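You operate a simulated robot arm through the tools that you are given. There is no shell and no other tool.

The job below is to be done with a simulated robot arm. You get a single attempt, and the scene is never put back.

JOB
Measure off 20 cm of green twine on the bar.
Fine: yellow stop at 20 cm, twine through the clamp, clamp lever shut on it, toggle standing in the stop.

The check looks at the end state, three seconds after you hand in, the way a careful person would. Anything else that was tipped, shoved, dropped, spilled or broken makes it a failure.

ROBOT AND FRAMES
A 7-joint arm with a two-finger gripper, fixed in place. Base frame: the origin is at the foot of the arm, x ahead of it, y to its left, z up. Units: m, degrees, N and s.
With the tool pointing down near the work surface it reaches from about 0.34 to 0.72 m from the base axis. Its first joint turns from -66.0 to 66.0 degrees. Payload 2.45 kg.
Tool frame: the origin (TCP) lies between the finger pads and is the grasp point; the fingertips stand 0.026 m ahead of it; z points along the fingers, y is the line along which they close. Largest opening 0.096 m; the body of the gripper starts 0.069 m behind the TCP.
Orientation is that of the tool frame in the base frame, as a unit quaternion [x, y, z, w]. With the fingers straight down and closing along the base's y, the tool's x points along the base's -x, its y along +y and its z along -z.

CONTROLS
- The arm moves only by the tool arm_command. Its argument "deltas" is a list of rows, each a list of 7 numbers: the turn, a rotation vector about the tool's x, y, z in degrees, then the shift along the tool's x, y, z in m, then the opening, from 0 (shut) to 1 (fully open). In form: [[rx, ry, rz, tx, ty, tz, hand], ...]. A call has 1 to 20 rows; each row shifts and turns the commanded pose from where the row before left it, along the tool's axes as they then stand. A row lasts 0.2 s, in which the tool goes at most 0.05 m and 8.6 degrees; a call with a longer step from one row to the next is refused whole, and so is a gripper value outside its range. A pose out of reach is approached as far as the arm can. The call stops where the force on the tool passes 40 N (or 10 N more than at its start, if that is more) or the arm is blocked; 0.2 s more then pass. Each finger halts on what it meets, pressing with about 35 N; the grip force reading is that of the motor and also rises with nothing between the fingers. The clock runs only during rows and for 0.2 s after the last one: add rows that do not move to give the fingers time. It gives the time, the measured TCP pose, the force on the tool (base axes), the opening and the grip force at its end, in the units of the frame above (readings bear some noise), with the torque about the TCP (base axes, N m) and any sound that the robot's microphone picked up.
- Cameras (640 x 400 px; columns grow to the right, rows downward): "scene" is fixed at [0.1666, -0.3948, 1.4269]; the picture's right is [0.75, -0.66, 0.00], its down [-0.37, -0.42, -0.83] and it looks along [0.55, 0.62, -0.56] (base axes); focal length 355 px, centre (320, 200). "wrist" rides on the gripper at [0.082, 0.003, -0.098] in the tool frame; the picture's right is [-0.04, 1.00, 0.00], its down [-0.73, -0.03, -0.68] and it looks along [-0.68, -0.03, 0.73] (tool axes); focal length 256 px, centre (320, 200). There is no depth. A picture from a camera that has moved, and an enlarged one, comes with that camera's place and axes in the base frame and with its lens.
- capture(camera): a new picture of that camera. No time passes.
- inspect(camera, box): a new picture of the part [left, top, right, bottom] of that camera's present view, enlarged. No time passes.
- job_done(): hands the job in; it is judged then, once.

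Places have to be worked out from the pictures, the camera data and where the tool is seen. Open the gripper and draw the arm clear of the work before you hand the job in, unless the task says otherwise.

The tools are called by a JSON object that holds its "op" and its "data". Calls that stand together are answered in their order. arm_command: Moves the arm, as the interface text tells. Its arguments: {"type":"object","properties":{"deltas":{"type":"array"}},"required":["deltas"]} The other tools are called the same way: capture (camera) takes a picture; inspect (camera, box) takes an enlarged picture of a part of a camera's view; job_done () hands the job in.

At the start:

```text
clock: 0.0
tcp_pos: [0.3413, 0.0717, 1.1678]
ee_rot: [0.0, 1.0, 0.0, 0.0]
force: [-0.7, -0.4, 0.1]
moment: [-0.01, 0.01, 0.0]
gripper_width: 0.0959
finger_force: 0.1
```

scene: 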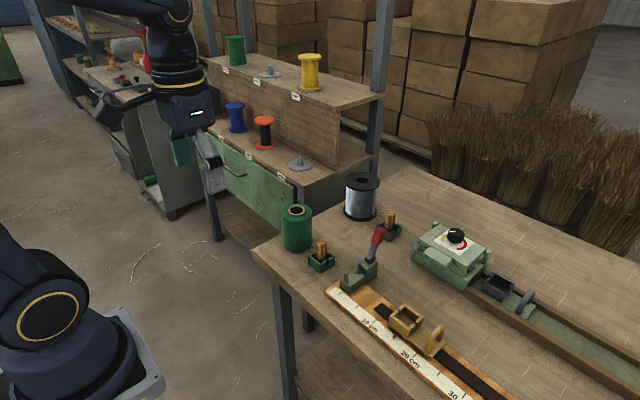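
wrist: 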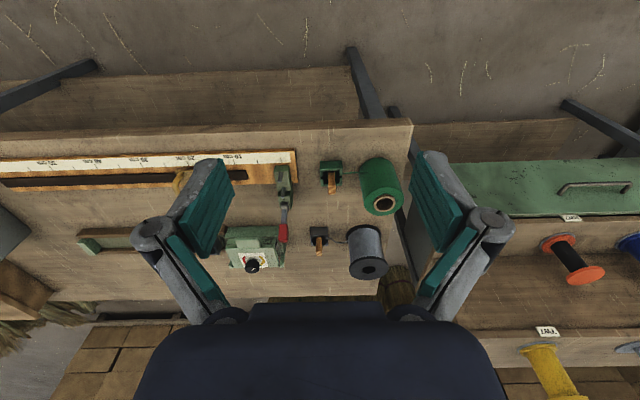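

I start by looking closely at the bench: the measuring bar with stop, the clamp, and the twine holders.

{"op": "inspect", "data": {"camera": "scene", "box": [250, 160, 490, 310]}}

{"op": "inspect", "data": {"camera": "scene", "box": [320, 250, 560, 400]}}

{"op": "inspect", "data": {"camera": "wrist", "box": [200, 130, 440, 280]}}

{"op": "inspect", "data": {"camera": "wrist", "box": [0, 120, 300, 290]}}

```text
2.67 times, centred on (370, 235) of scene
camera zoom: at [0.1666, -0.3948, 1.4269], right [0.75, -0.66, 0.0], down [-0.37, -0.42, -0.83], along [0.55, 0.62, -0.56], focal length 947 px, centre (187, 107)
```

zoom: 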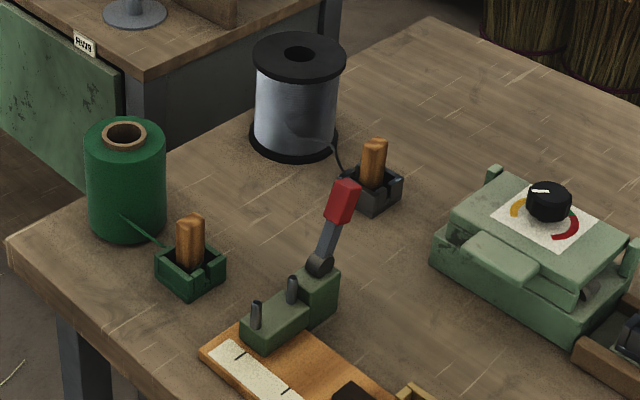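

```text
2.67 times, centred on (440, 325) of scene
camera zoom: at [0.1666, -0.3948, 1.4269], right [0.75, -0.66, 0.0], down [-0.37, -0.42, -0.83], along [0.55, 0.62, -0.56], focal length 947 px, centre (0, -133)
```

zoom: 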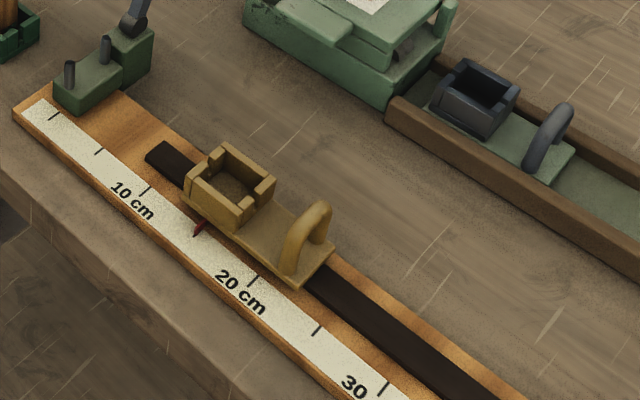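

```text
2.67 times, centred on (320, 205) of wrist
camera zoom: at [0.2595, 0.0738, 1.2666], right [0.04, 1.0, 0.0], down [0.73, -0.03, 0.68], along [0.68, -0.03, -0.73], focal length 683 px, centre (320, 187)
```

zoom: 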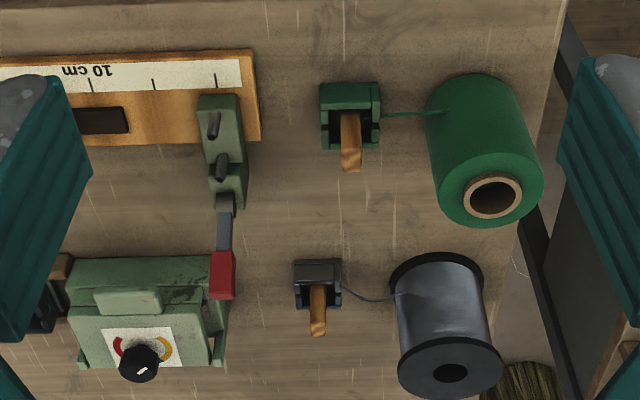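

```text
2.13 times, centred on (150, 205) of wrist
camera zoom: at [0.2595, 0.0738, 1.2666], right [0.04, 1.0, 0.0], down [0.73, -0.03, 0.68], along [0.68, -0.03, -0.73], focal length 546 px, centre (683, 189)
```

zoom: 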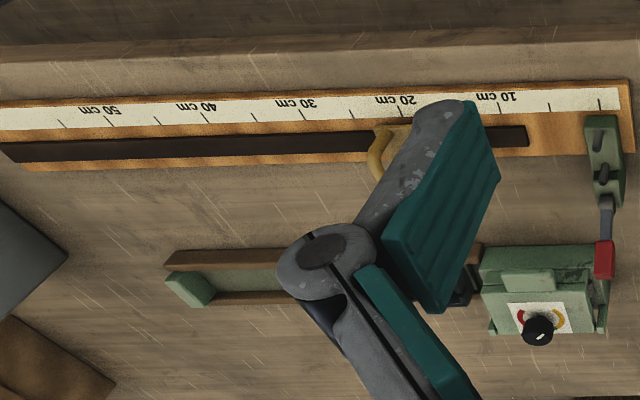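

The bar runs along −y from the clamp near (0.57, 0.0), with its top at about z≈0.807. I lower the tool somewhat, still well above everything, to get closer views.

{"op": "arm_command", "data": {"deltas": [[0, 0, 0, 0, 0, 0.04, 1], [0, 0, 0, 0, 0, 0.04, 1], [0, 0, 0, 0, 0, 0.04, 1], [0, 0, 0, 0, 0, 0.03, 1], [0, 0, 0, 0, 0, 0, 1]]}}

{"op": "capture", "data": {"camera": "wrist"}}

{"op": "capture", "data": {"camera": "scene"}}

```text
clock: 1.2
tcp_pos: [0.3414, 0.0731, 1.0171]
ee_rot: [0.001, 1.0, 0.001, 0.0]
force: [-1.1, 0.4, 0.9]
moment: [0.03, -0.01, 0.0]
gripper_width: 0.096
finger_force: 0.1
```

```text
taken
camera wrist: at [0.26, 0.0743, 1.1159], right [0.04, 1.0, 0.0], down [0.73, -0.03, 0.68], along [0.68, -0.03, -0.73], focal length 256 px, centre (320, 200)
```

wrist: 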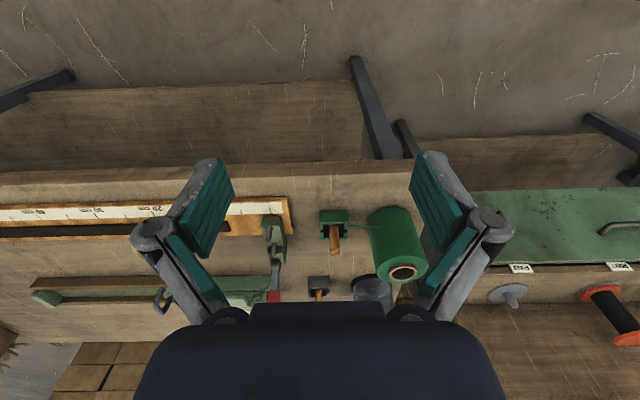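

```text
taken
```

scene: 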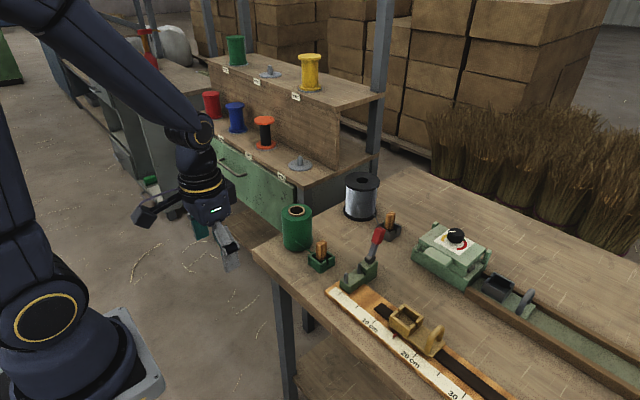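

The view is clear. I enlarge the clamp and toggle holder areas in both cameras.

{"op": "inspect", "data": {"camera": "wrist", "box": [220, 190, 360, 310]}}

{"op": "inspect", "data": {"camera": "wrist", "box": [300, 190, 420, 290]}}

{"op": "inspect", "data": {"camera": "scene", "box": [320, 210, 420, 300]}}

{"op": "inspect", "data": {"camera": "scene", "box": [280, 190, 360, 290]}}

{"op": "inspect", "data": {"camera": "scene", "box": [370, 290, 470, 370]}}

```text
3.33 times, centred on (290, 250) of wrist
camera zoom: at [0.26, 0.0743, 1.1159], right [0.04, 1.0, 0.0], down [0.73, -0.03, 0.68], along [0.68, -0.03, -0.73], focal length 853 px, centre (420, 33)
```

zoom: 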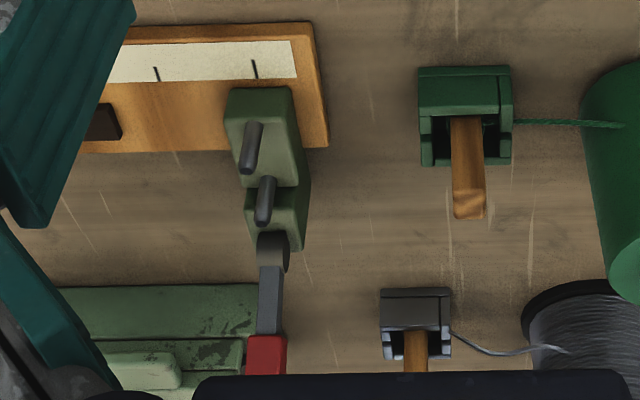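

```text
4.00 times, centred on (360, 240) of wrist
camera zoom: at [0.26, 0.0743, 1.1159], right [0.04, 1.0, 0.0], down [0.73, -0.03, 0.68], along [0.68, -0.03, -0.73], focal length 1024 px, centre (160, 40)
```

zoom: 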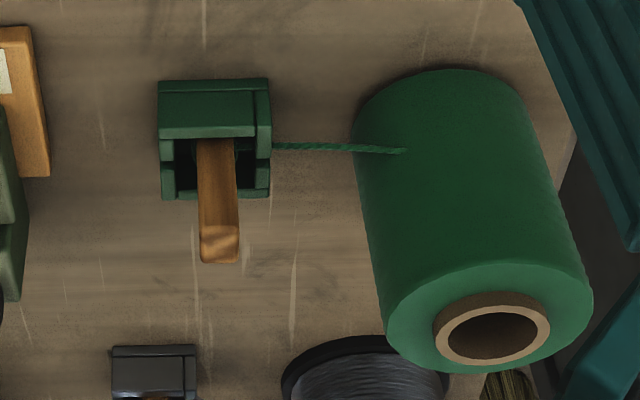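

```text
4.44 times, centred on (370, 255) of scene
camera zoom: at [0.1666, -0.3948, 1.4269], right [0.75, -0.66, 0.0], down [-0.37, -0.42, -0.83], along [0.55, 0.62, -0.56], focal length 1579 px, centre (98, -44)
```

zoom: 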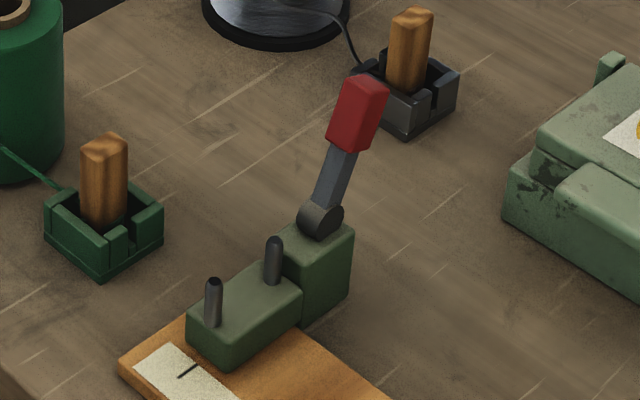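

```text
4.00 times, centred on (320, 240) of scene
camera zoom: at [0.1666, -0.3948, 1.4269], right [0.75, -0.66, 0.0], down [-0.37, -0.42, -0.83], along [0.55, 0.62, -0.56], focal length 1421 px, centre (320, 40)
```

zoom: 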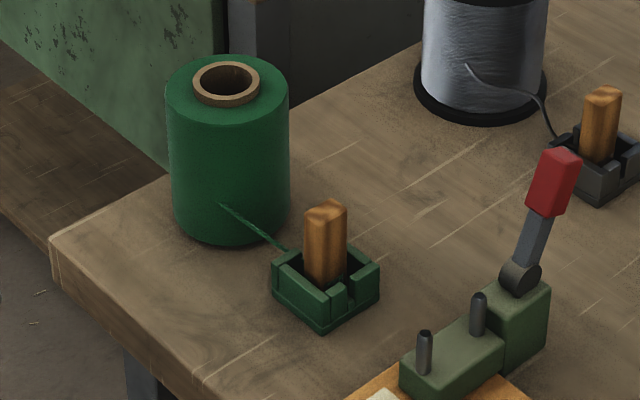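

```text
5.00 times, centred on (420, 330) of scene
camera zoom: at [0.1666, -0.3948, 1.4269], right [0.75, -0.66, 0.0], down [-0.37, -0.42, -0.83], along [0.55, 0.62, -0.56], focal length 1776 px, centre (-180, -450)
```

zoom: 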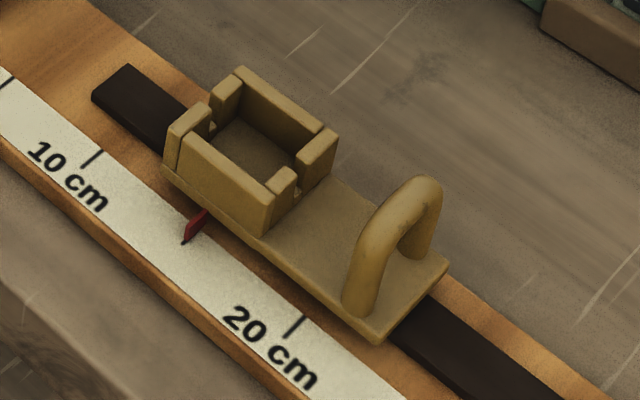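

The bar runs parallel to y, with its zero mark at the clamp (y≈−0.02). The yellow stop's red pointer reads about 15 cm (y≈−0.169), and its loop handle is near (0.597, −0.235). I move over there at safe height for a closer look.

{"op": "arm_command", "data": {"deltas": [[0, 0, 0, -0.015, -0.045, 0, 1], [0, 0, 0, -0.015, -0.045, 0, 1], [0, 0, 0, -0.015, -0.045, 0, 1], [0, 0, 0, -0.015, -0.045, 0, 1], [0, 0, 0, -0.015, -0.045, 0, 1], [0, 0, 0, -0.015, -0.045, 0, 1], [0, 0, 0, -0.015, -0.02, 0, 1], [0, 0, 0, 0, 0, 0, 1]]}}

{"op": "capture", "data": {"camera": "wrist"}}

{"op": "inspect", "data": {"camera": "wrist", "box": [230, 130, 410, 270]}}

{"op": "capture", "data": {"camera": "scene"}}

```text
clock: 3.0
tcp_pos: [0.4431, -0.2205, 1.0166]
ee_rot: [0.0, 1.0, -0.001, 0.0]
force: [-0.5, 0.7, 0.8]
moment: [0.01, 0.01, -0.03]
gripper_width: 0.096
finger_force: 0.0
```

```text
taken
camera wrist: at [0.3622, -0.2171, 1.1154], right [0.04, 1.0, 0.0], down [0.73, -0.03, 0.68], along [0.68, -0.03, -0.73], focal length 256 px, centre (320, 200)
```

wrist: 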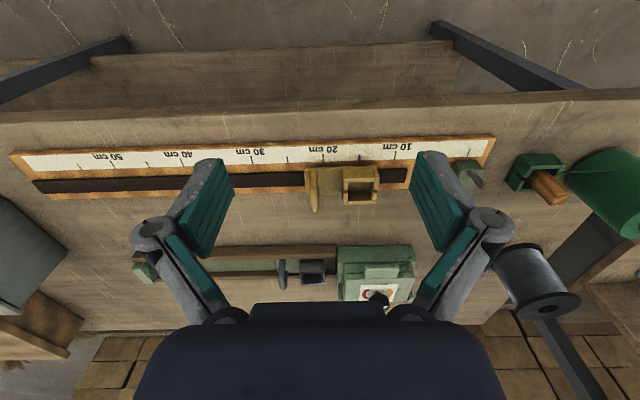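

```text
2.86 times, centred on (320, 200) of wrist
camera zoom: at [0.3622, -0.2171, 1.1154], right [0.04, 1.0, 0.0], down [0.73, -0.03, 0.68], along [0.68, -0.03, -0.73], focal length 731 px, centre (320, 200)
```

zoom: 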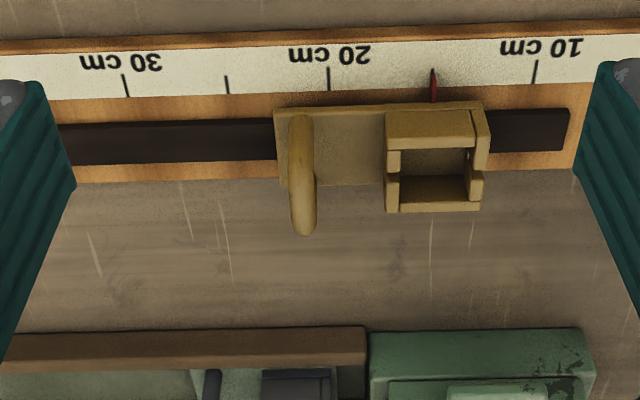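

```text
taken
```

scene: 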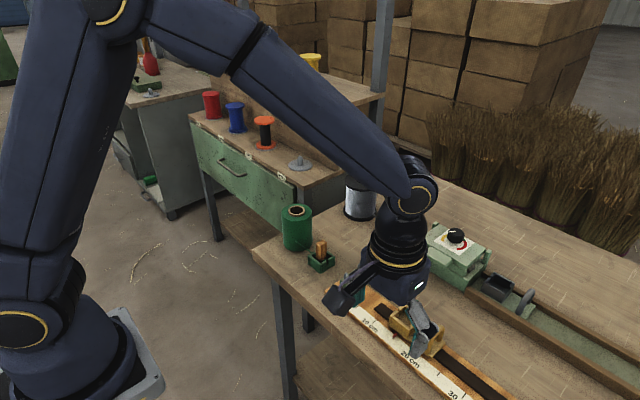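

The zoom confirms the pointer exactly at 15, so it needs −0.050 m in y. The handle apex triangulates to about (0.597, −0.2345, 0.877). I move over it with a narrowed opening, staying above.

{"op": "arm_command", "data": {"deltas": [[0, 0, 0, -0.04, -0.004, 0, 0.42], [0, 0, 0, -0.04, -0.004, 0, 0.42], [0, 0, 0, -0.04, -0.004, 0, 0.42], [0, 0, 0, -0.034, -0.002, 0, 0.42], [0, 0, 0, 0, 0, 0.035, 0.42], [0, 0, 0, 0, 0, 0.035, 0.42], [0, 0, 0, 0, 0, 0.02, 0.42], [0, 0, 0, 0, 0, 0, 0.42]]}}

{"op": "capture", "data": {"camera": "wrist"}}

{"op": "inspect", "data": {"camera": "scene", "box": [350, 250, 490, 380]}}

```text
clock: 4.8
tcp_pos: [0.6017, -0.2321, 0.9277]
ee_rot: [0.0, 1.0, 0.0, 0.0]
force: [-0.3, 0.3, 0.4]
moment: [-0.01, -0.04, -0.03]
gripper_width: 0.0403
finger_force: 0.1
```

```text
taken
camera wrist: at [0.5197, -0.2294, 1.0255], right [0.04, 1.0, 0.0], down [0.73, -0.03, 0.68], along [0.68, -0.03, -0.73], focal length 256 px, centre (320, 200)
```

wrist: 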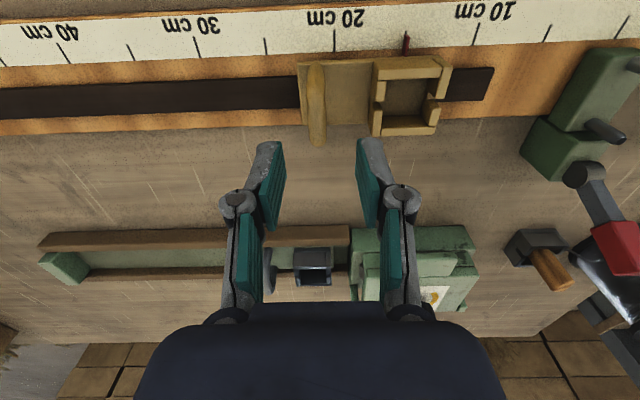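

```text
3.08 times, centred on (420, 315) of scene
camera zoom: at [0.1666, -0.3949, 1.4269], right [0.75, -0.66, 0.0], down [-0.37, -0.42, -0.83], along [0.55, 0.62, -0.56], focal length 1093 px, centre (12, -154)
```

zoom: 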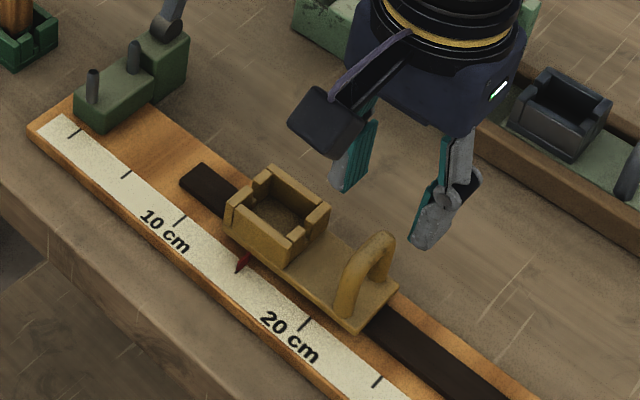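

The fingers are straddling the handle in y, about 5 cm above it. I go down to z≈0.866 with a −2 mm y trim, then close.

{"op": "arm_command", "data": {"deltas": [[0, 0, 0, 0.001, -0.002, 0.02, 0.42], [0, 0, 0, 0, 0, 0.02, 0.42], [0, 0, 0, 0, 0, 0.02, 0.42], [0, 0, 0, 0, 0, 0, 0.42]]}}

{"op": "capture", "data": {"camera": "wrist"}}

{"op": "inspect", "data": {"camera": "scene", "box": [350, 250, 490, 380]}}

```text
clock: 5.8
tcp_pos: [0.6001, -0.2358, 0.866]
ee_rot: [0.0, 1.0, -0.001, -0.001]
force: [-0.2, 0.0, 0.6]
moment: [0.04, 0.01, -0.02]
gripper_width: 0.0404
finger_force: 0.1
```

```text
taken
camera wrist: at [0.518, -0.2324, 0.9644], right [0.04, 1.0, 0.0], down [0.73, -0.03, 0.68], along [0.68, -0.03, -0.73], focal length 256 px, centre (320, 200)
```

wrist: 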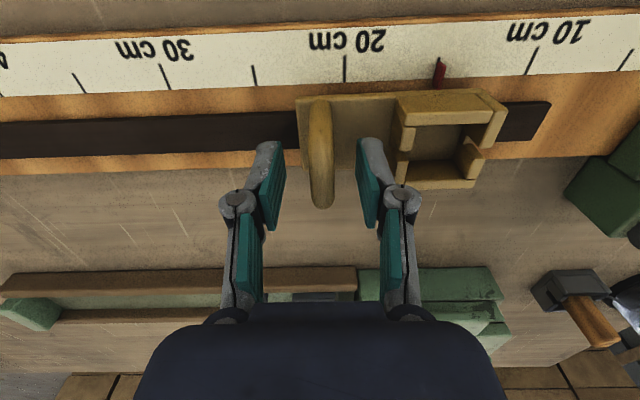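

```text
3.08 times, centred on (420, 315) of scene
camera zoom: at [0.1666, -0.3949, 1.4269], right [0.75, -0.66, 0.0], down [-0.37, -0.42, -0.83], along [0.55, 0.62, -0.56], focal length 1093 px, centre (12, -154)
```

zoom: 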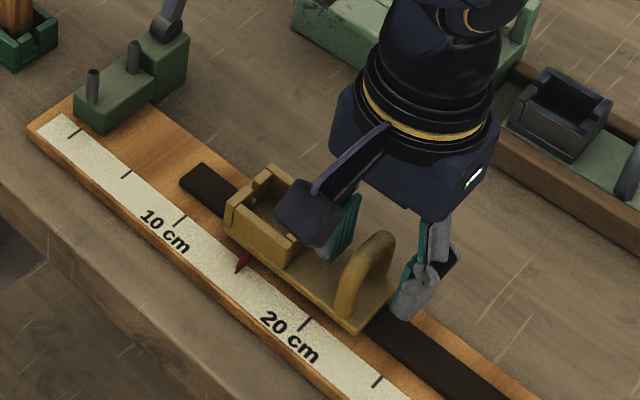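

The fingers straddle the handle cleanly. Closing on it now.

{"op": "arm_command", "data": {"deltas": [[0, 0, 0, 0, 0, 0, 0.1], [0, 0, 0, 0, 0, 0, 0.1], [0, 0, 0, 0, 0, 0, 0.1], [0, 0, 0, 0, 0, 0, 0.1]]}}

{"op": "capture", "data": {"camera": "wrist"}}

```text
clock: 6.8
tcp_pos: [0.6001, -0.2351, 0.8651]
ee_rot: [0.0, 1.0, -0.001, 0.0]
force: [-1.3, 2.2, -0.6]
moment: [0.04, 0.18, 0.01]
gripper_width: 0.0108
finger_force: 37.9
```

```text
taken
camera wrist: at [0.5178, -0.2323, 0.9646], right [0.04, 1.0, 0.0], down [0.73, -0.03, 0.68], along [0.68, -0.03, -0.73], focal length 256 px, centre (320, 200)
```

wrist: 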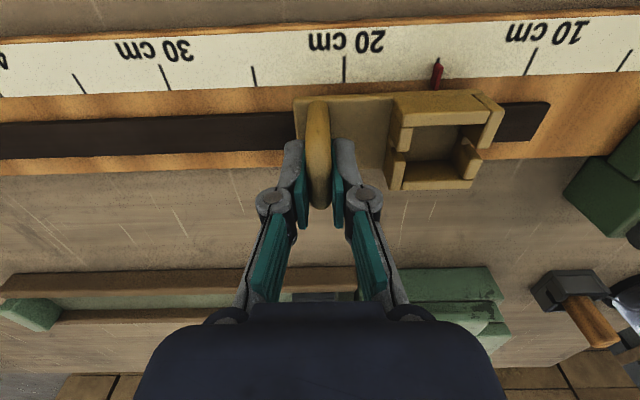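

Handle gripped (width 10.8 mm). I inspect the pointer against the ticks for the precise shift.

{"op": "inspect", "data": {"camera": "wrist", "box": [330, 10, 570, 160]}}

```text
2.67 times, centred on (450, 85) of wrist
camera zoom: at [0.5178, -0.2323, 0.9646], right [0.04, 1.0, 0.0], down [0.73, -0.03, 0.68], along [0.68, -0.03, -0.73], focal length 683 px, centre (-27, 507)
```

zoom: 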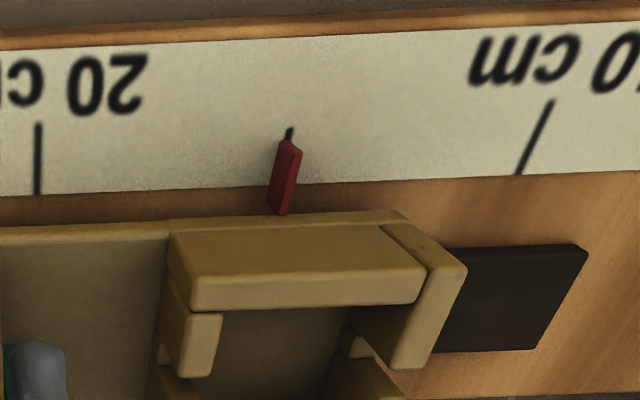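

The pointer sits right over the 15 cm tick. I slide −50 mm along y and then check.

{"op": "arm_command", "data": {"deltas": [[0, 0, 0, 0, -0.01, 0, 0.05], [0, 0, 0, 0, -0.01, 0, 0.05], [0, 0, 0, 0, -0.01, 0, 0.05], [0, 0, 0, 0, -0.01, 0, 0.05], [0, 0, 0, 0, -0.01, 0, 0.05], [0, 0, 0, 0, 0, 0, 0.05], [0, 0, 0, 0, 0, 0, 0.05]]}}

{"op": "inspect", "data": {"camera": "wrist", "box": [330, 10, 570, 160]}}

{"op": "inspect", "data": {"camera": "scene", "box": [350, 280, 470, 390]}}

```text
clock: 8.4
tcp_pos: [0.5984, -0.2837, 0.865]
ee_rot: [0.0, 1.0, 0.001, -0.002]
force: [3.7, 2.6, -25.5]
moment: [0.04, 0.46, -0.05]
gripper_width: 0.0103
finger_force: 37.3
```

```text
2.67 times, centred on (450, 85) of wrist
camera zoom: at [0.5171, -0.2826, 0.9654], right [0.04, 1.0, 0.0], down [0.74, -0.03, 0.68], along [0.68, -0.03, -0.74], focal length 683 px, centre (-27, 507)
```

zoom: 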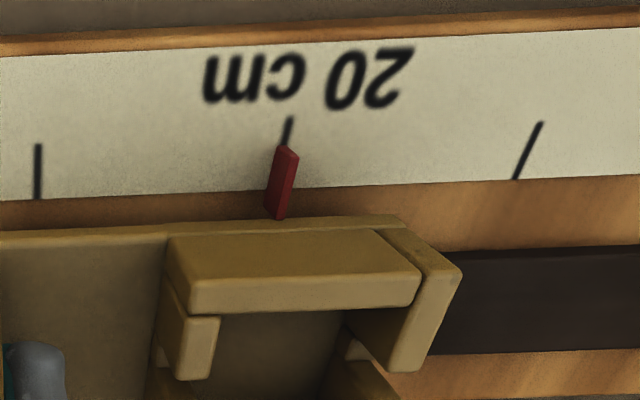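

```text
3.64 times, centred on (410, 335) of scene
camera zoom: at [0.1672, -0.395, 1.4267], right [0.75, -0.66, 0.0], down [-0.37, -0.42, -0.83], along [0.55, 0.62, -0.56], focal length 1292 px, centre (-7, -291)
```

zoom: 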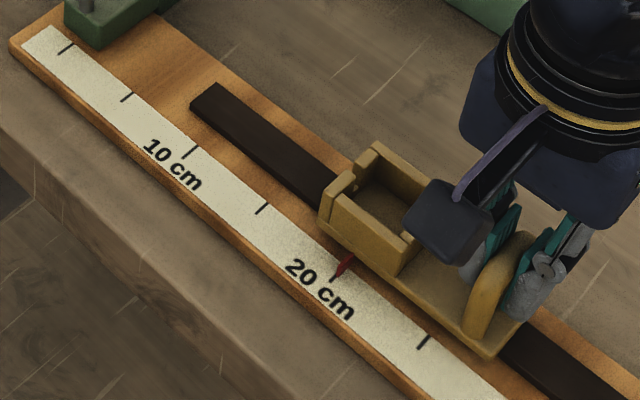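

The pointer now appears at the 20 cm tick, with a small offset at most. I zoom tighter from both cameras.

{"op": "inspect", "data": {"camera": "wrist", "box": [410, 40, 470, 100]}}

{"op": "inspect", "data": {"camera": "scene", "box": [390, 335, 430, 365]}}

```text
6.67 times, centred on (440, 70) of wrist
camera zoom: at [0.5171, -0.2826, 0.9654], right [0.04, 1.0, 0.0], down [0.74, -0.03, 0.68], along [0.68, -0.03, -0.74], focal length 1707 px, centre (-480, 1067)
```

zoom: 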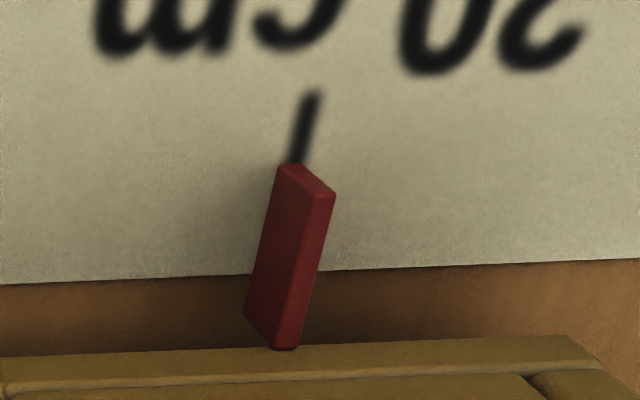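

```text
13.33 times, centred on (410, 350) of scene
camera zoom: at [0.1672, -0.395, 1.4267], right [0.75, -0.66, 0.0], down [-0.37, -0.42, -0.83], along [0.55, 0.62, -0.56], focal length 4737 px, centre (-880, -1800)
```

zoom: 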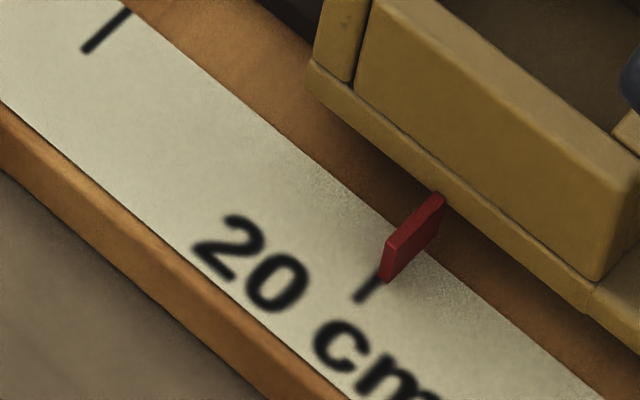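

The pointer lies on the 20 cm tick to within about half a millimetre. I open the fingers to release the handle, then rise straight up.

{"op": "arm_command", "data": {"deltas": [[0, 0, 0, 0, 0, 0, 0.42], [0, 0, 0, 0, 0, 0, 0.42], [0, 0, 0, 0, 0, 0, 0.42], [0, 0, 0, 0, 0, 0, 0.42]]}}

{"op": "inspect", "data": {"camera": "wrist", "box": [330, 10, 570, 160]}}

```text
clock: 9.4
tcp_pos: [0.599, -0.2846, 0.8678]
ee_rot: [0.0, 1.0, 0.0, 0.0]
force: [0.0, -0.2, -0.3]
moment: [0.0, 0.01, 0.02]
gripper_width: 0.0405
finger_force: 0.1
```

```text
2.67 times, centred on (450, 85) of wrist
camera zoom: at [0.5172, -0.2829, 0.9668], right [0.04, 1.0, 0.0], down [0.73, -0.03, 0.68], along [0.68, -0.03, -0.73], focal length 683 px, centre (-27, 507)
```

zoom: 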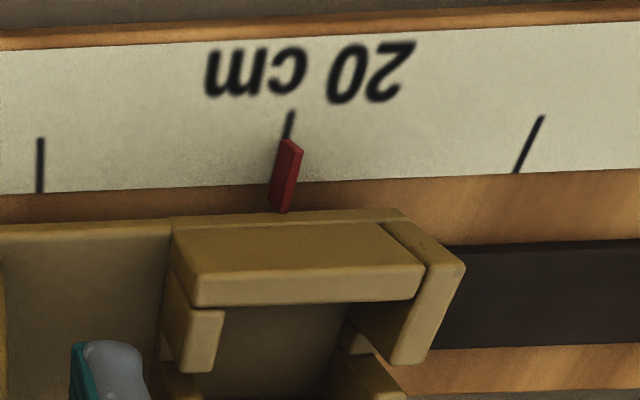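

The stop stands at 20 cm. I rise and back away in x to view the clamp and the green toggle closely.

{"op": "arm_command", "data": {"deltas": [[0, 0, 0, 0, 0, -0.04, 0.42], [0, 0, 0, 0, 0, -0.045, 0.42], [0, 0, 0, 0, 0, -0.045, 0.42], [0, 0, 0, 0.035, 0.03, 0, 0.6], [0, 0, 0, 0.035, 0.03, 0, 0.8], [0, 0, 0, 0.035, 0.03, 0, 1], [0, 0, 0, 0.035, 0.03, 0, 1], [0, 0, 0, 0, 0, 0, 1]]}}

{"op": "capture", "data": {"camera": "wrist"}}

{"op": "inspect", "data": {"camera": "wrist", "box": [230, 100, 410, 240]}}

{"op": "inspect", "data": {"camera": "scene", "box": [370, 290, 470, 390]}}

```text
clock: 11.2
tcp_pos: [0.4601, -0.1658, 0.9995]
ee_rot: [0.0, 1.0, 0.0, 0.001]
force: [0.1, -0.2, 0.2]
moment: [0.01, 0.02, -0.01]
gripper_width: 0.0958
finger_force: 0.0
```

```text
taken
camera wrist: at [0.3774, -0.1627, 1.0989], right [0.04, 1.0, 0.0], down [0.73, -0.03, 0.68], along [0.68, -0.03, -0.73], focal length 256 px, centre (320, 200)
```

wrist: 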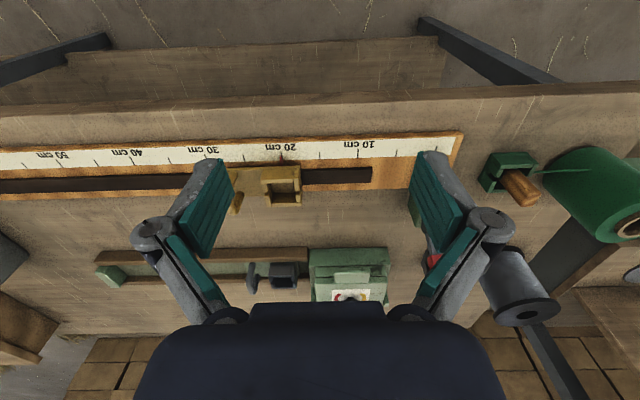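

```text
2.86 times, centred on (320, 170) of wrist
camera zoom: at [0.3774, -0.1627, 1.0989], right [0.04, 1.0, 0.0], down [0.73, -0.03, 0.68], along [0.68, -0.03, -0.73], focal length 731 px, centre (320, 286)
```

zoom: 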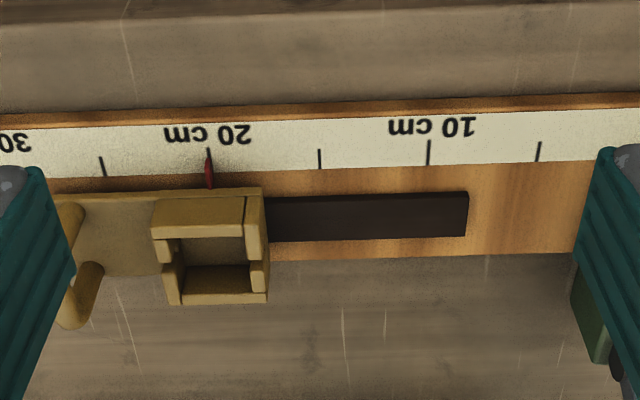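

```text
4.00 times, centred on (420, 340) of scene
camera zoom: at [0.1666, -0.3948, 1.4269], right [0.75, -0.66, 0.0], down [-0.37, -0.42, -0.83], along [0.55, 0.62, -0.56], focal length 1421 px, centre (-80, -360)
```

zoom: 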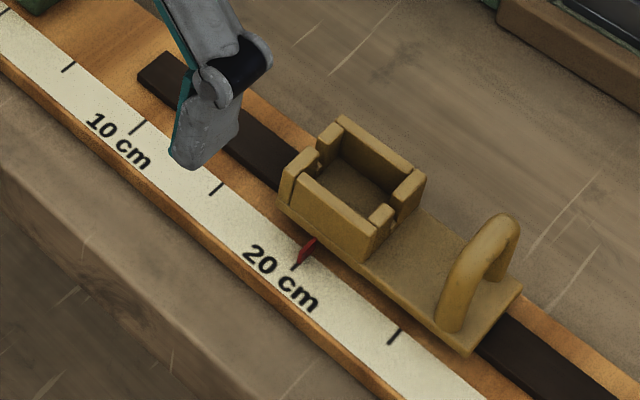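

The stop cup's centre is about (0.591, −0.220), rim z≈0.85, with slots in its ±y walls. Next I view the clamp and green toggle from nearby.

{"op": "arm_command", "data": {"deltas": [[0, 0, 0, 0, 0.045, 0, 1], [0, 0, 0, 0, 0.045, 0, 1], [0, 0, 0, 0, 0.045, 0, 1], [0, 0, 0, 0, 0.045, 0, 1], [0, 0, 0, 0, 0.035, 0, 1], [0, 0, 0, 0, 0, 0, 1]]}}

{"op": "capture", "data": {"camera": "wrist"}}

{"op": "inspect", "data": {"camera": "wrist", "box": [210, 130, 430, 280]}}

{"op": "inspect", "data": {"camera": "scene", "box": [290, 210, 410, 300]}}

```text
clock: 12.6
tcp_pos: [0.4614, 0.0511, 0.9983]
ee_rot: [0.0, 1.0, 0.0, 0.0]
force: [0.4, 0.6, -0.1]
moment: [0.01, 0.01, 0.0]
gripper_width: 0.096
finger_force: 0.1
```

```text
taken
camera wrist: at [0.3802, 0.0531, 1.0967], right [0.04, 1.0, 0.0], down [0.73, -0.03, 0.68], along [0.68, -0.03, -0.73], focal length 256 px, centre (320, 200)
```

wrist: 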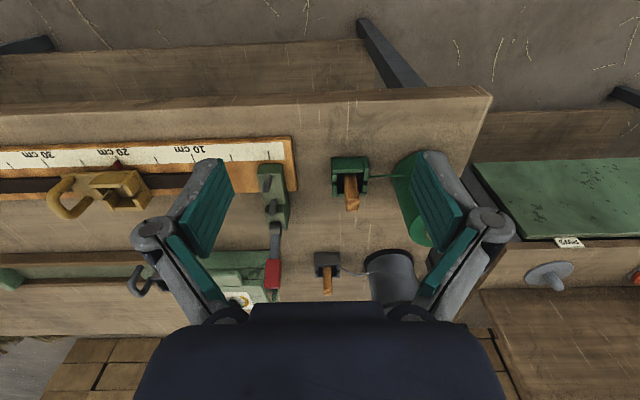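

```text
2.67 times, centred on (320, 205) of wrist
camera zoom: at [0.3802, 0.0531, 1.0967], right [0.04, 1.0, 0.0], down [0.73, -0.03, 0.68], along [0.68, -0.03, -0.73], focal length 683 px, centre (320, 187)
```

zoom: 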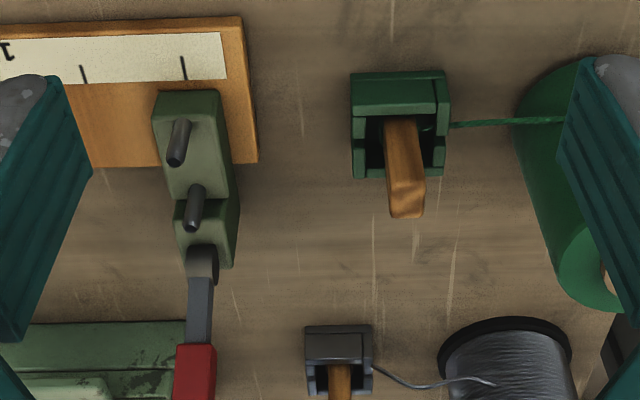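

```text
4.44 times, centred on (350, 255) of scene
camera zoom: at [0.1666, -0.3948, 1.4269], right [0.75, -0.66, 0.0], down [-0.37, -0.42, -0.83], along [0.55, 0.62, -0.56], focal length 1579 px, centre (187, -44)
```

zoom: 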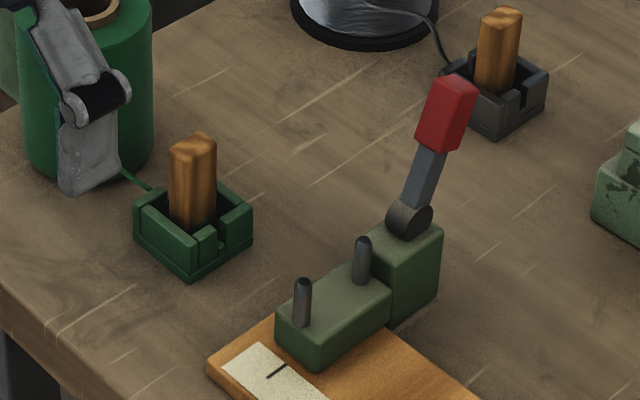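

The clamp pins stand at about (0.573, −0.018) and (0.615, −0.019), with tops at z≈0.867. The twine channel between them is at x≈0.594. The lever pivots near (0.648, −0.02, 0.863), and the toggle is at about (0.591, 0.083) with its top at 0.878. I move above the toggle with a reduced opening.

{"op": "arm_command", "data": {"deltas": [[0, 0, 0, -0.044, 0.011, 0, 0.8], [0, 0, 0, -0.044, 0.011, 0, 0.52], [0, 0, 0, -0.044, 0.01, 0, 0.52], [0, 0, 0, 0, 0, 0.03, 0.52], [0, 0, 0, 0, 0, 0.03, 0.52], [0, 0, 0, 0, 0, 0.01, 0.52], [0, 0, 0, 0, 0, 0, 0.52]]}}

{"op": "capture", "data": {"camera": "wrist"}}

{"op": "inspect", "data": {"camera": "scene", "box": [270, 180, 410, 300]}}

```text
clock: 14.2
tcp_pos: [0.5929, 0.0815, 0.9281]
ee_rot: [0.0, 1.0, 0.0, 0.0]
force: [-0.1, 0.2, -0.4]
moment: [-0.04, 0.01, 0.01]
gripper_width: 0.05
finger_force: 0.1
```

```text
taken
camera wrist: at [0.5118, 0.0852, 1.0272], right [0.04, 1.0, 0.0], down [0.73, -0.03, 0.68], along [0.68, -0.03, -0.73], focal length 256 px, centre (320, 200)
```

wrist: 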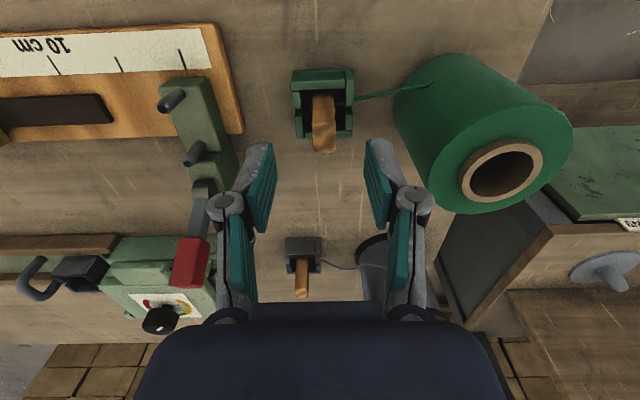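

```text
3.33 times, centred on (340, 240) of scene
camera zoom: at [0.1666, -0.3948, 1.4269], right [0.75, -0.66, 0.0], down [-0.37, -0.42, -0.83], along [0.55, 0.62, -0.56], focal length 1184 px, centre (253, 67)
```

zoom: 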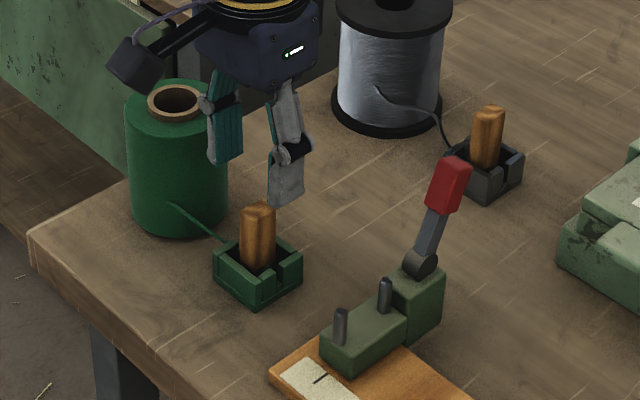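

The gripper is centred over the toggle in y. I zoom in to check the x alignment before descending.

{"op": "inspect", "data": {"camera": "wrist", "box": [280, 60, 370, 160]}}

{"op": "inspect", "data": {"camera": "scene", "box": [300, 220, 350, 280]}}

```text
4.00 times, centred on (325, 110) of wrist
camera zoom: at [0.5118, 0.0852, 1.0272], right [0.04, 1.0, 0.0], down [0.73, -0.03, 0.68], along [0.68, -0.03, -0.73], focal length 1024 px, centre (300, 560)
```

zoom: 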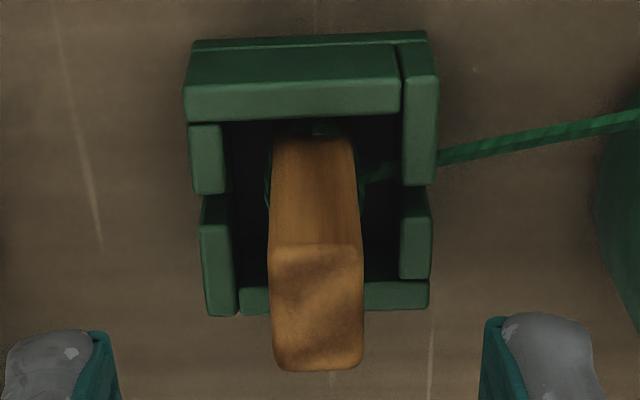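

```text
6.67 times, centred on (325, 250) of scene
camera zoom: at [0.1666, -0.3948, 1.4269], right [0.75, -0.66, 0.0], down [-0.37, -0.42, -0.83], along [0.55, 0.62, -0.56], focal length 2368 px, centre (287, -133)
```

zoom: 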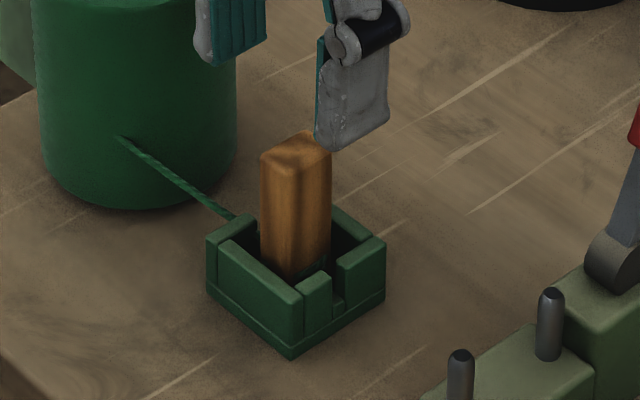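

The toggle is directly under the tool in x and about 2 mm to +y. I trim that and descend to TCP z≈0.865, with fingertips above the cup rim, then view.

{"op": "arm_command", "data": {"deltas": [[0, 0, 0, 0, 0.0015, 0.02, 0.52], [0, 0, 0, 0, 0, 0.02, 0.52], [0, 0, 0, 0, 0, 0.022, 0.52], [0, 0, 0, 0, 0, 0, 0.52]]}}

{"op": "inspect", "data": {"camera": "wrist", "box": [220, 80, 420, 280]}}

{"op": "inspect", "data": {"camera": "scene", "box": [280, 200, 360, 290]}}

```text
clock: 15.2
tcp_pos: [0.5917, 0.0826, 0.8653]
ee_rot: [0.0, 1.0, -0.001, 0.0]
force: [0.3, -0.1, 0.0]
moment: [0.0, -0.01, 0.04]
gripper_width: 0.0499
finger_force: 0.1
```

```text
2.00 times, centred on (320, 180) of wrist
camera zoom: at [0.5104, 0.085, 0.9638], right [0.04, 1.0, 0.0], down [0.73, -0.03, 0.68], along [0.68, -0.03, -0.73], focal length 512 px, centre (320, 240)
```

zoom: 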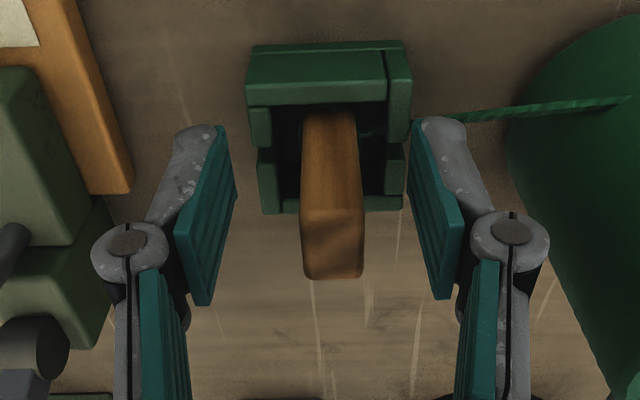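

```text
4.44 times, centred on (320, 245) of scene
camera zoom: at [0.1666, -0.3948, 1.4269], right [0.75, -0.66, 0.0], down [-0.37, -0.42, -0.83], along [0.55, 0.62, -0.56], focal length 1579 px, centre (320, 0)
```

zoom: 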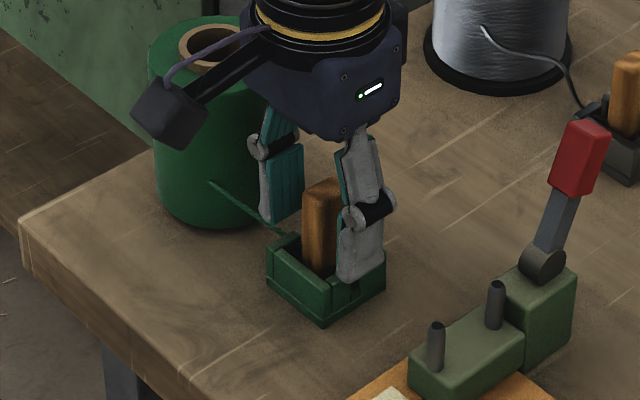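

The toggle stands midway between the pads. Closing on it.

{"op": "arm_command", "data": {"deltas": [[0, 0, 0, 0, 0, 0, 0.1], [0, 0, 0, 0, 0, 0, 0.1], [0, 0, 0, 0, 0, 0, 0.1], [0, 0, 0, 0, 0, 0, 0.1]]}}

{"op": "inspect", "data": {"camera": "wrist", "box": [220, 80, 420, 280]}}

```text
clock: 16.2
tcp_pos: [0.5929, 0.0822, 0.8643]
ee_rot: [0.0, 1.0, 0.001, 0.0]
force: [0.2, -0.1, 0.7]
moment: [-0.03, 0.01, 0.0]
gripper_width: 0.0147
finger_force: 34.9
```

```text
2.00 times, centred on (320, 180) of wrist
camera zoom: at [0.5103, 0.085, 0.964], right [0.04, 1.0, 0.0], down [0.73, -0.03, 0.68], along [0.68, -0.03, -0.73], focal length 512 px, centre (320, 240)
```

zoom: 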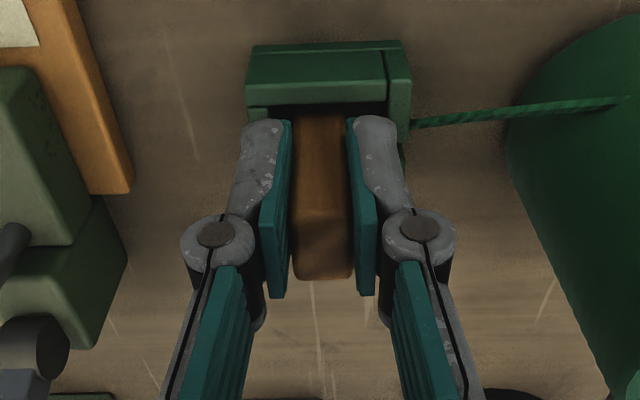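

Toggle gripped (14.7 mm). Lifting it straight up slowly by 9 cm.

{"op": "arm_command", "data": {"deltas": [[0, 0, 0, 0, 0, -0.015, 0.05], [0, 0, 0, 0, 0, -0.015, 0.05], [0, 0, 0, 0, 0, -0.015, 0.05], [0, 0, 0, 0, 0, -0.015, 0.05], [0, 0, 0, 0, 0, -0.015, 0.05], [0, 0, 0, 0, 0, -0.015, 0.05], [0, 0, 0, 0, 0, 0, 0.05]]}}

{"op": "capture", "data": {"camera": "wrist"}}

{"op": "inspect", "data": {"camera": "scene", "box": [270, 160, 410, 300]}}

```text
clock: 17.8
tcp_pos: [0.5921, 0.0833, 0.9553]
ee_rot: [0.0, 1.0, 0.0, 0.0]
force: [0.0, 0.9, -0.1]
moment: [0.01, -0.01, -0.01]
gripper_width: 0.0146
finger_force: 35.0
```

```text
taken
camera wrist: at [0.5096, 0.0859, 1.055], right [0.04, 1.0, 0.0], down [0.73, -0.03, 0.68], along [0.68, -0.03, -0.73], focal length 256 px, centre (320, 200)
```

wrist: 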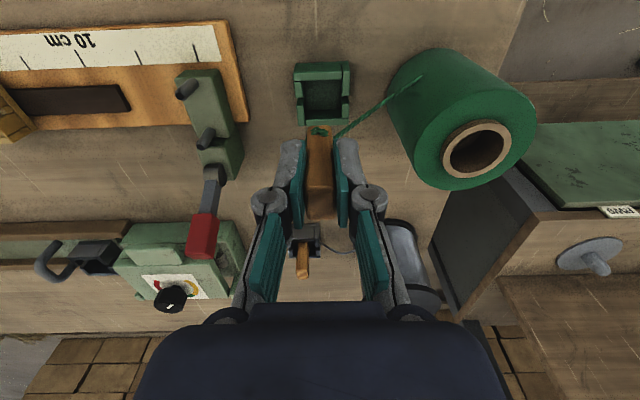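

```text
2.86 times, centred on (340, 230) of scene
camera zoom: at [0.1666, -0.3948, 1.4269], right [0.75, -0.66, 0.0], down [-0.37, -0.42, -0.83], along [0.55, 0.62, -0.56], focal length 1015 px, centre (263, 114)
```

zoom: 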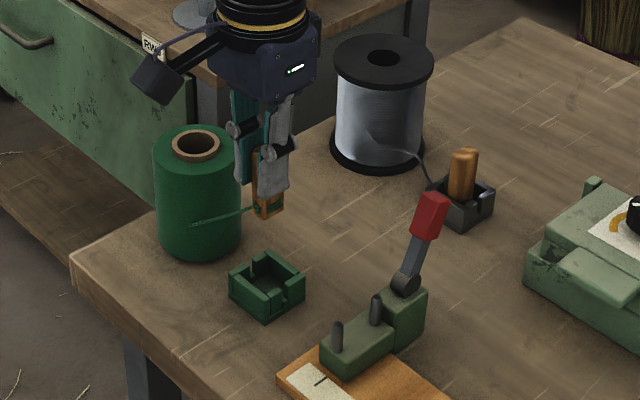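

The toggle hangs straight, bottom at z≈0.897, with the twine running to the spool. I carry it along −y at this height, over the gap between the pins, towards the stop.

{"op": "arm_command", "data": {"deltas": [[0, 0, 0, 0, -0.02, 0, 0.05], [0, 0, 0, 0, -0.02, 0, 0.05], [0, 0, 0, 0, -0.02, 0, 0.05], [0, 0, 0, 0, -0.02, 0, 0.05], [0, 0, 0, 0, -0.02, 0, 0.05], [0, 0, 0, 0, -0.02, 0, 0.05], [0, 0, 0, 0, -0.02, 0, 0.05], [0, 0, 0, 0, 0, 0, 0.05]]}}

{"op": "capture", "data": {"camera": "wrist"}}

{"op": "inspect", "data": {"camera": "scene", "box": [270, 180, 430, 300]}}

```text
clock: 19.6
tcp_pos: [0.5938, -0.0562, 0.9552]
ee_rot: [0.0, 1.0, 0.001, 0.0]
force: [-0.3, -0.4, -0.9]
moment: [0.01, 0.0, 0.0]
gripper_width: 0.0147
finger_force: 34.7
```

```text
taken
camera wrist: at [0.5119, -0.0535, 1.0543], right [0.04, 1.0, 0.0], down [0.73, -0.03, 0.68], along [0.68, -0.03, -0.73], focal length 256 px, centre (320, 200)
```

wrist: 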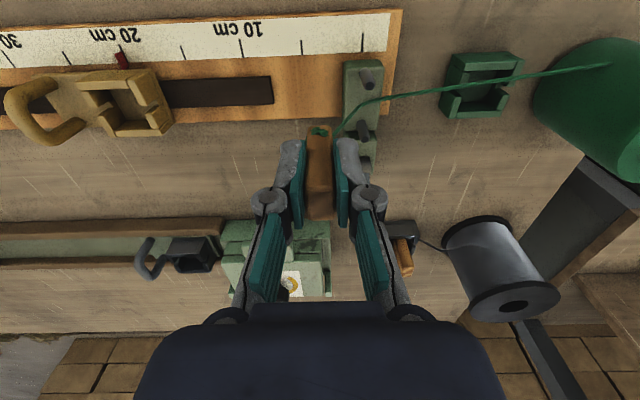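

```text
3.33 times, centred on (350, 240) of scene
camera zoom: at [0.1666, -0.3949, 1.4269], right [0.75, -0.66, 0.0], down [-0.37, -0.42, -0.83], along [0.55, 0.62, -0.56], focal length 1184 px, centre (220, 67)
```

zoom: 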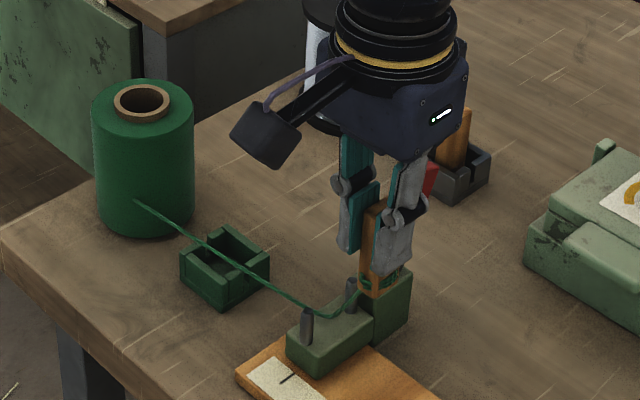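

The twine already drapes between the two pins. I continue on to above the stop cup.

{"op": "arm_command", "data": {"deltas": [[0, 0, 0, 0, -0.02, 0, 0.05], [0, 0, 0, 0, -0.02, 0, 0.05], [0, 0, 0, 0, -0.02, 0, 0.05], [0, 0, 0, 0, -0.02, 0, 0.05], [0, 0, 0, 0, -0.02, 0, 0.05], [0, 0, 0, 0, -0.02, 0, 0.05], [0, 0, 0, 0, -0.02, 0, 0.05], [0, 0, 0, 0, -0.02, 0, 0.05], [0, 0, 0, 0, -0.003, 0, 0.05], [0, 0, 0, 0, 0, 0, 0.05]]}}

{"op": "capture", "data": {"camera": "wrist"}}

{"op": "inspect", "data": {"camera": "scene", "box": [300, 200, 480, 380]}}

{"op": "inspect", "data": {"camera": "wrist", "box": [250, 50, 390, 190]}}

```text
clock: 21.8
tcp_pos: [0.5921, -0.2201, 0.9567]
ee_rot: [0.001, 1.0, 0.0, 0.0]
force: [-1.0, -0.6, -0.9]
moment: [-0.01, 0.01, -0.03]
gripper_width: 0.0151
finger_force: 34.9
```

```text
taken
camera wrist: at [0.5096, -0.2162, 1.0558], right [0.04, 1.0, 0.0], down [0.73, -0.03, 0.68], along [0.68, -0.03, -0.73], focal length 256 px, centre (320, 200)
```

wrist: 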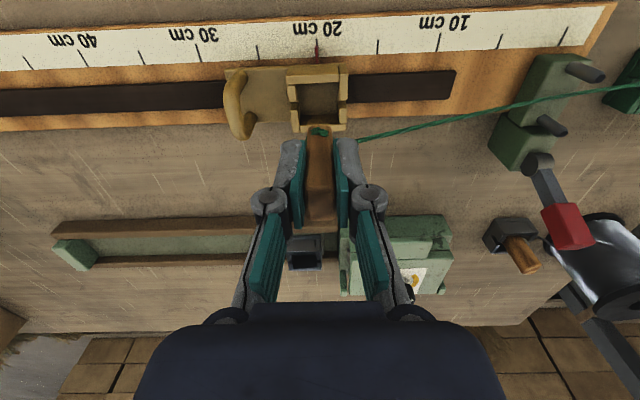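

```text
2.22 times, centred on (390, 290) of scene
camera zoom: at [0.1666, -0.3949, 1.4269], right [0.75, -0.66, 0.0], down [-0.37, -0.42, -0.83], along [0.55, 0.62, -0.56], focal length 790 px, centre (164, 0)
```

zoom: 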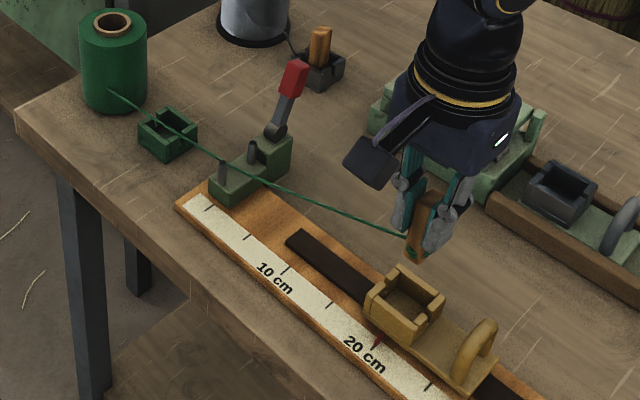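

```text
2.86 times, centred on (320, 120) of wrist
camera zoom: at [0.5096, -0.2162, 1.0558], right [0.04, 1.0, 0.0], down [0.73, -0.03, 0.68], along [0.68, -0.03, -0.73], focal length 731 px, centre (320, 429)
```

zoom: 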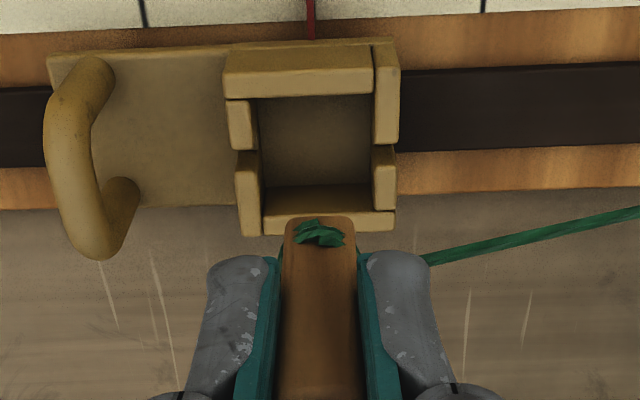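

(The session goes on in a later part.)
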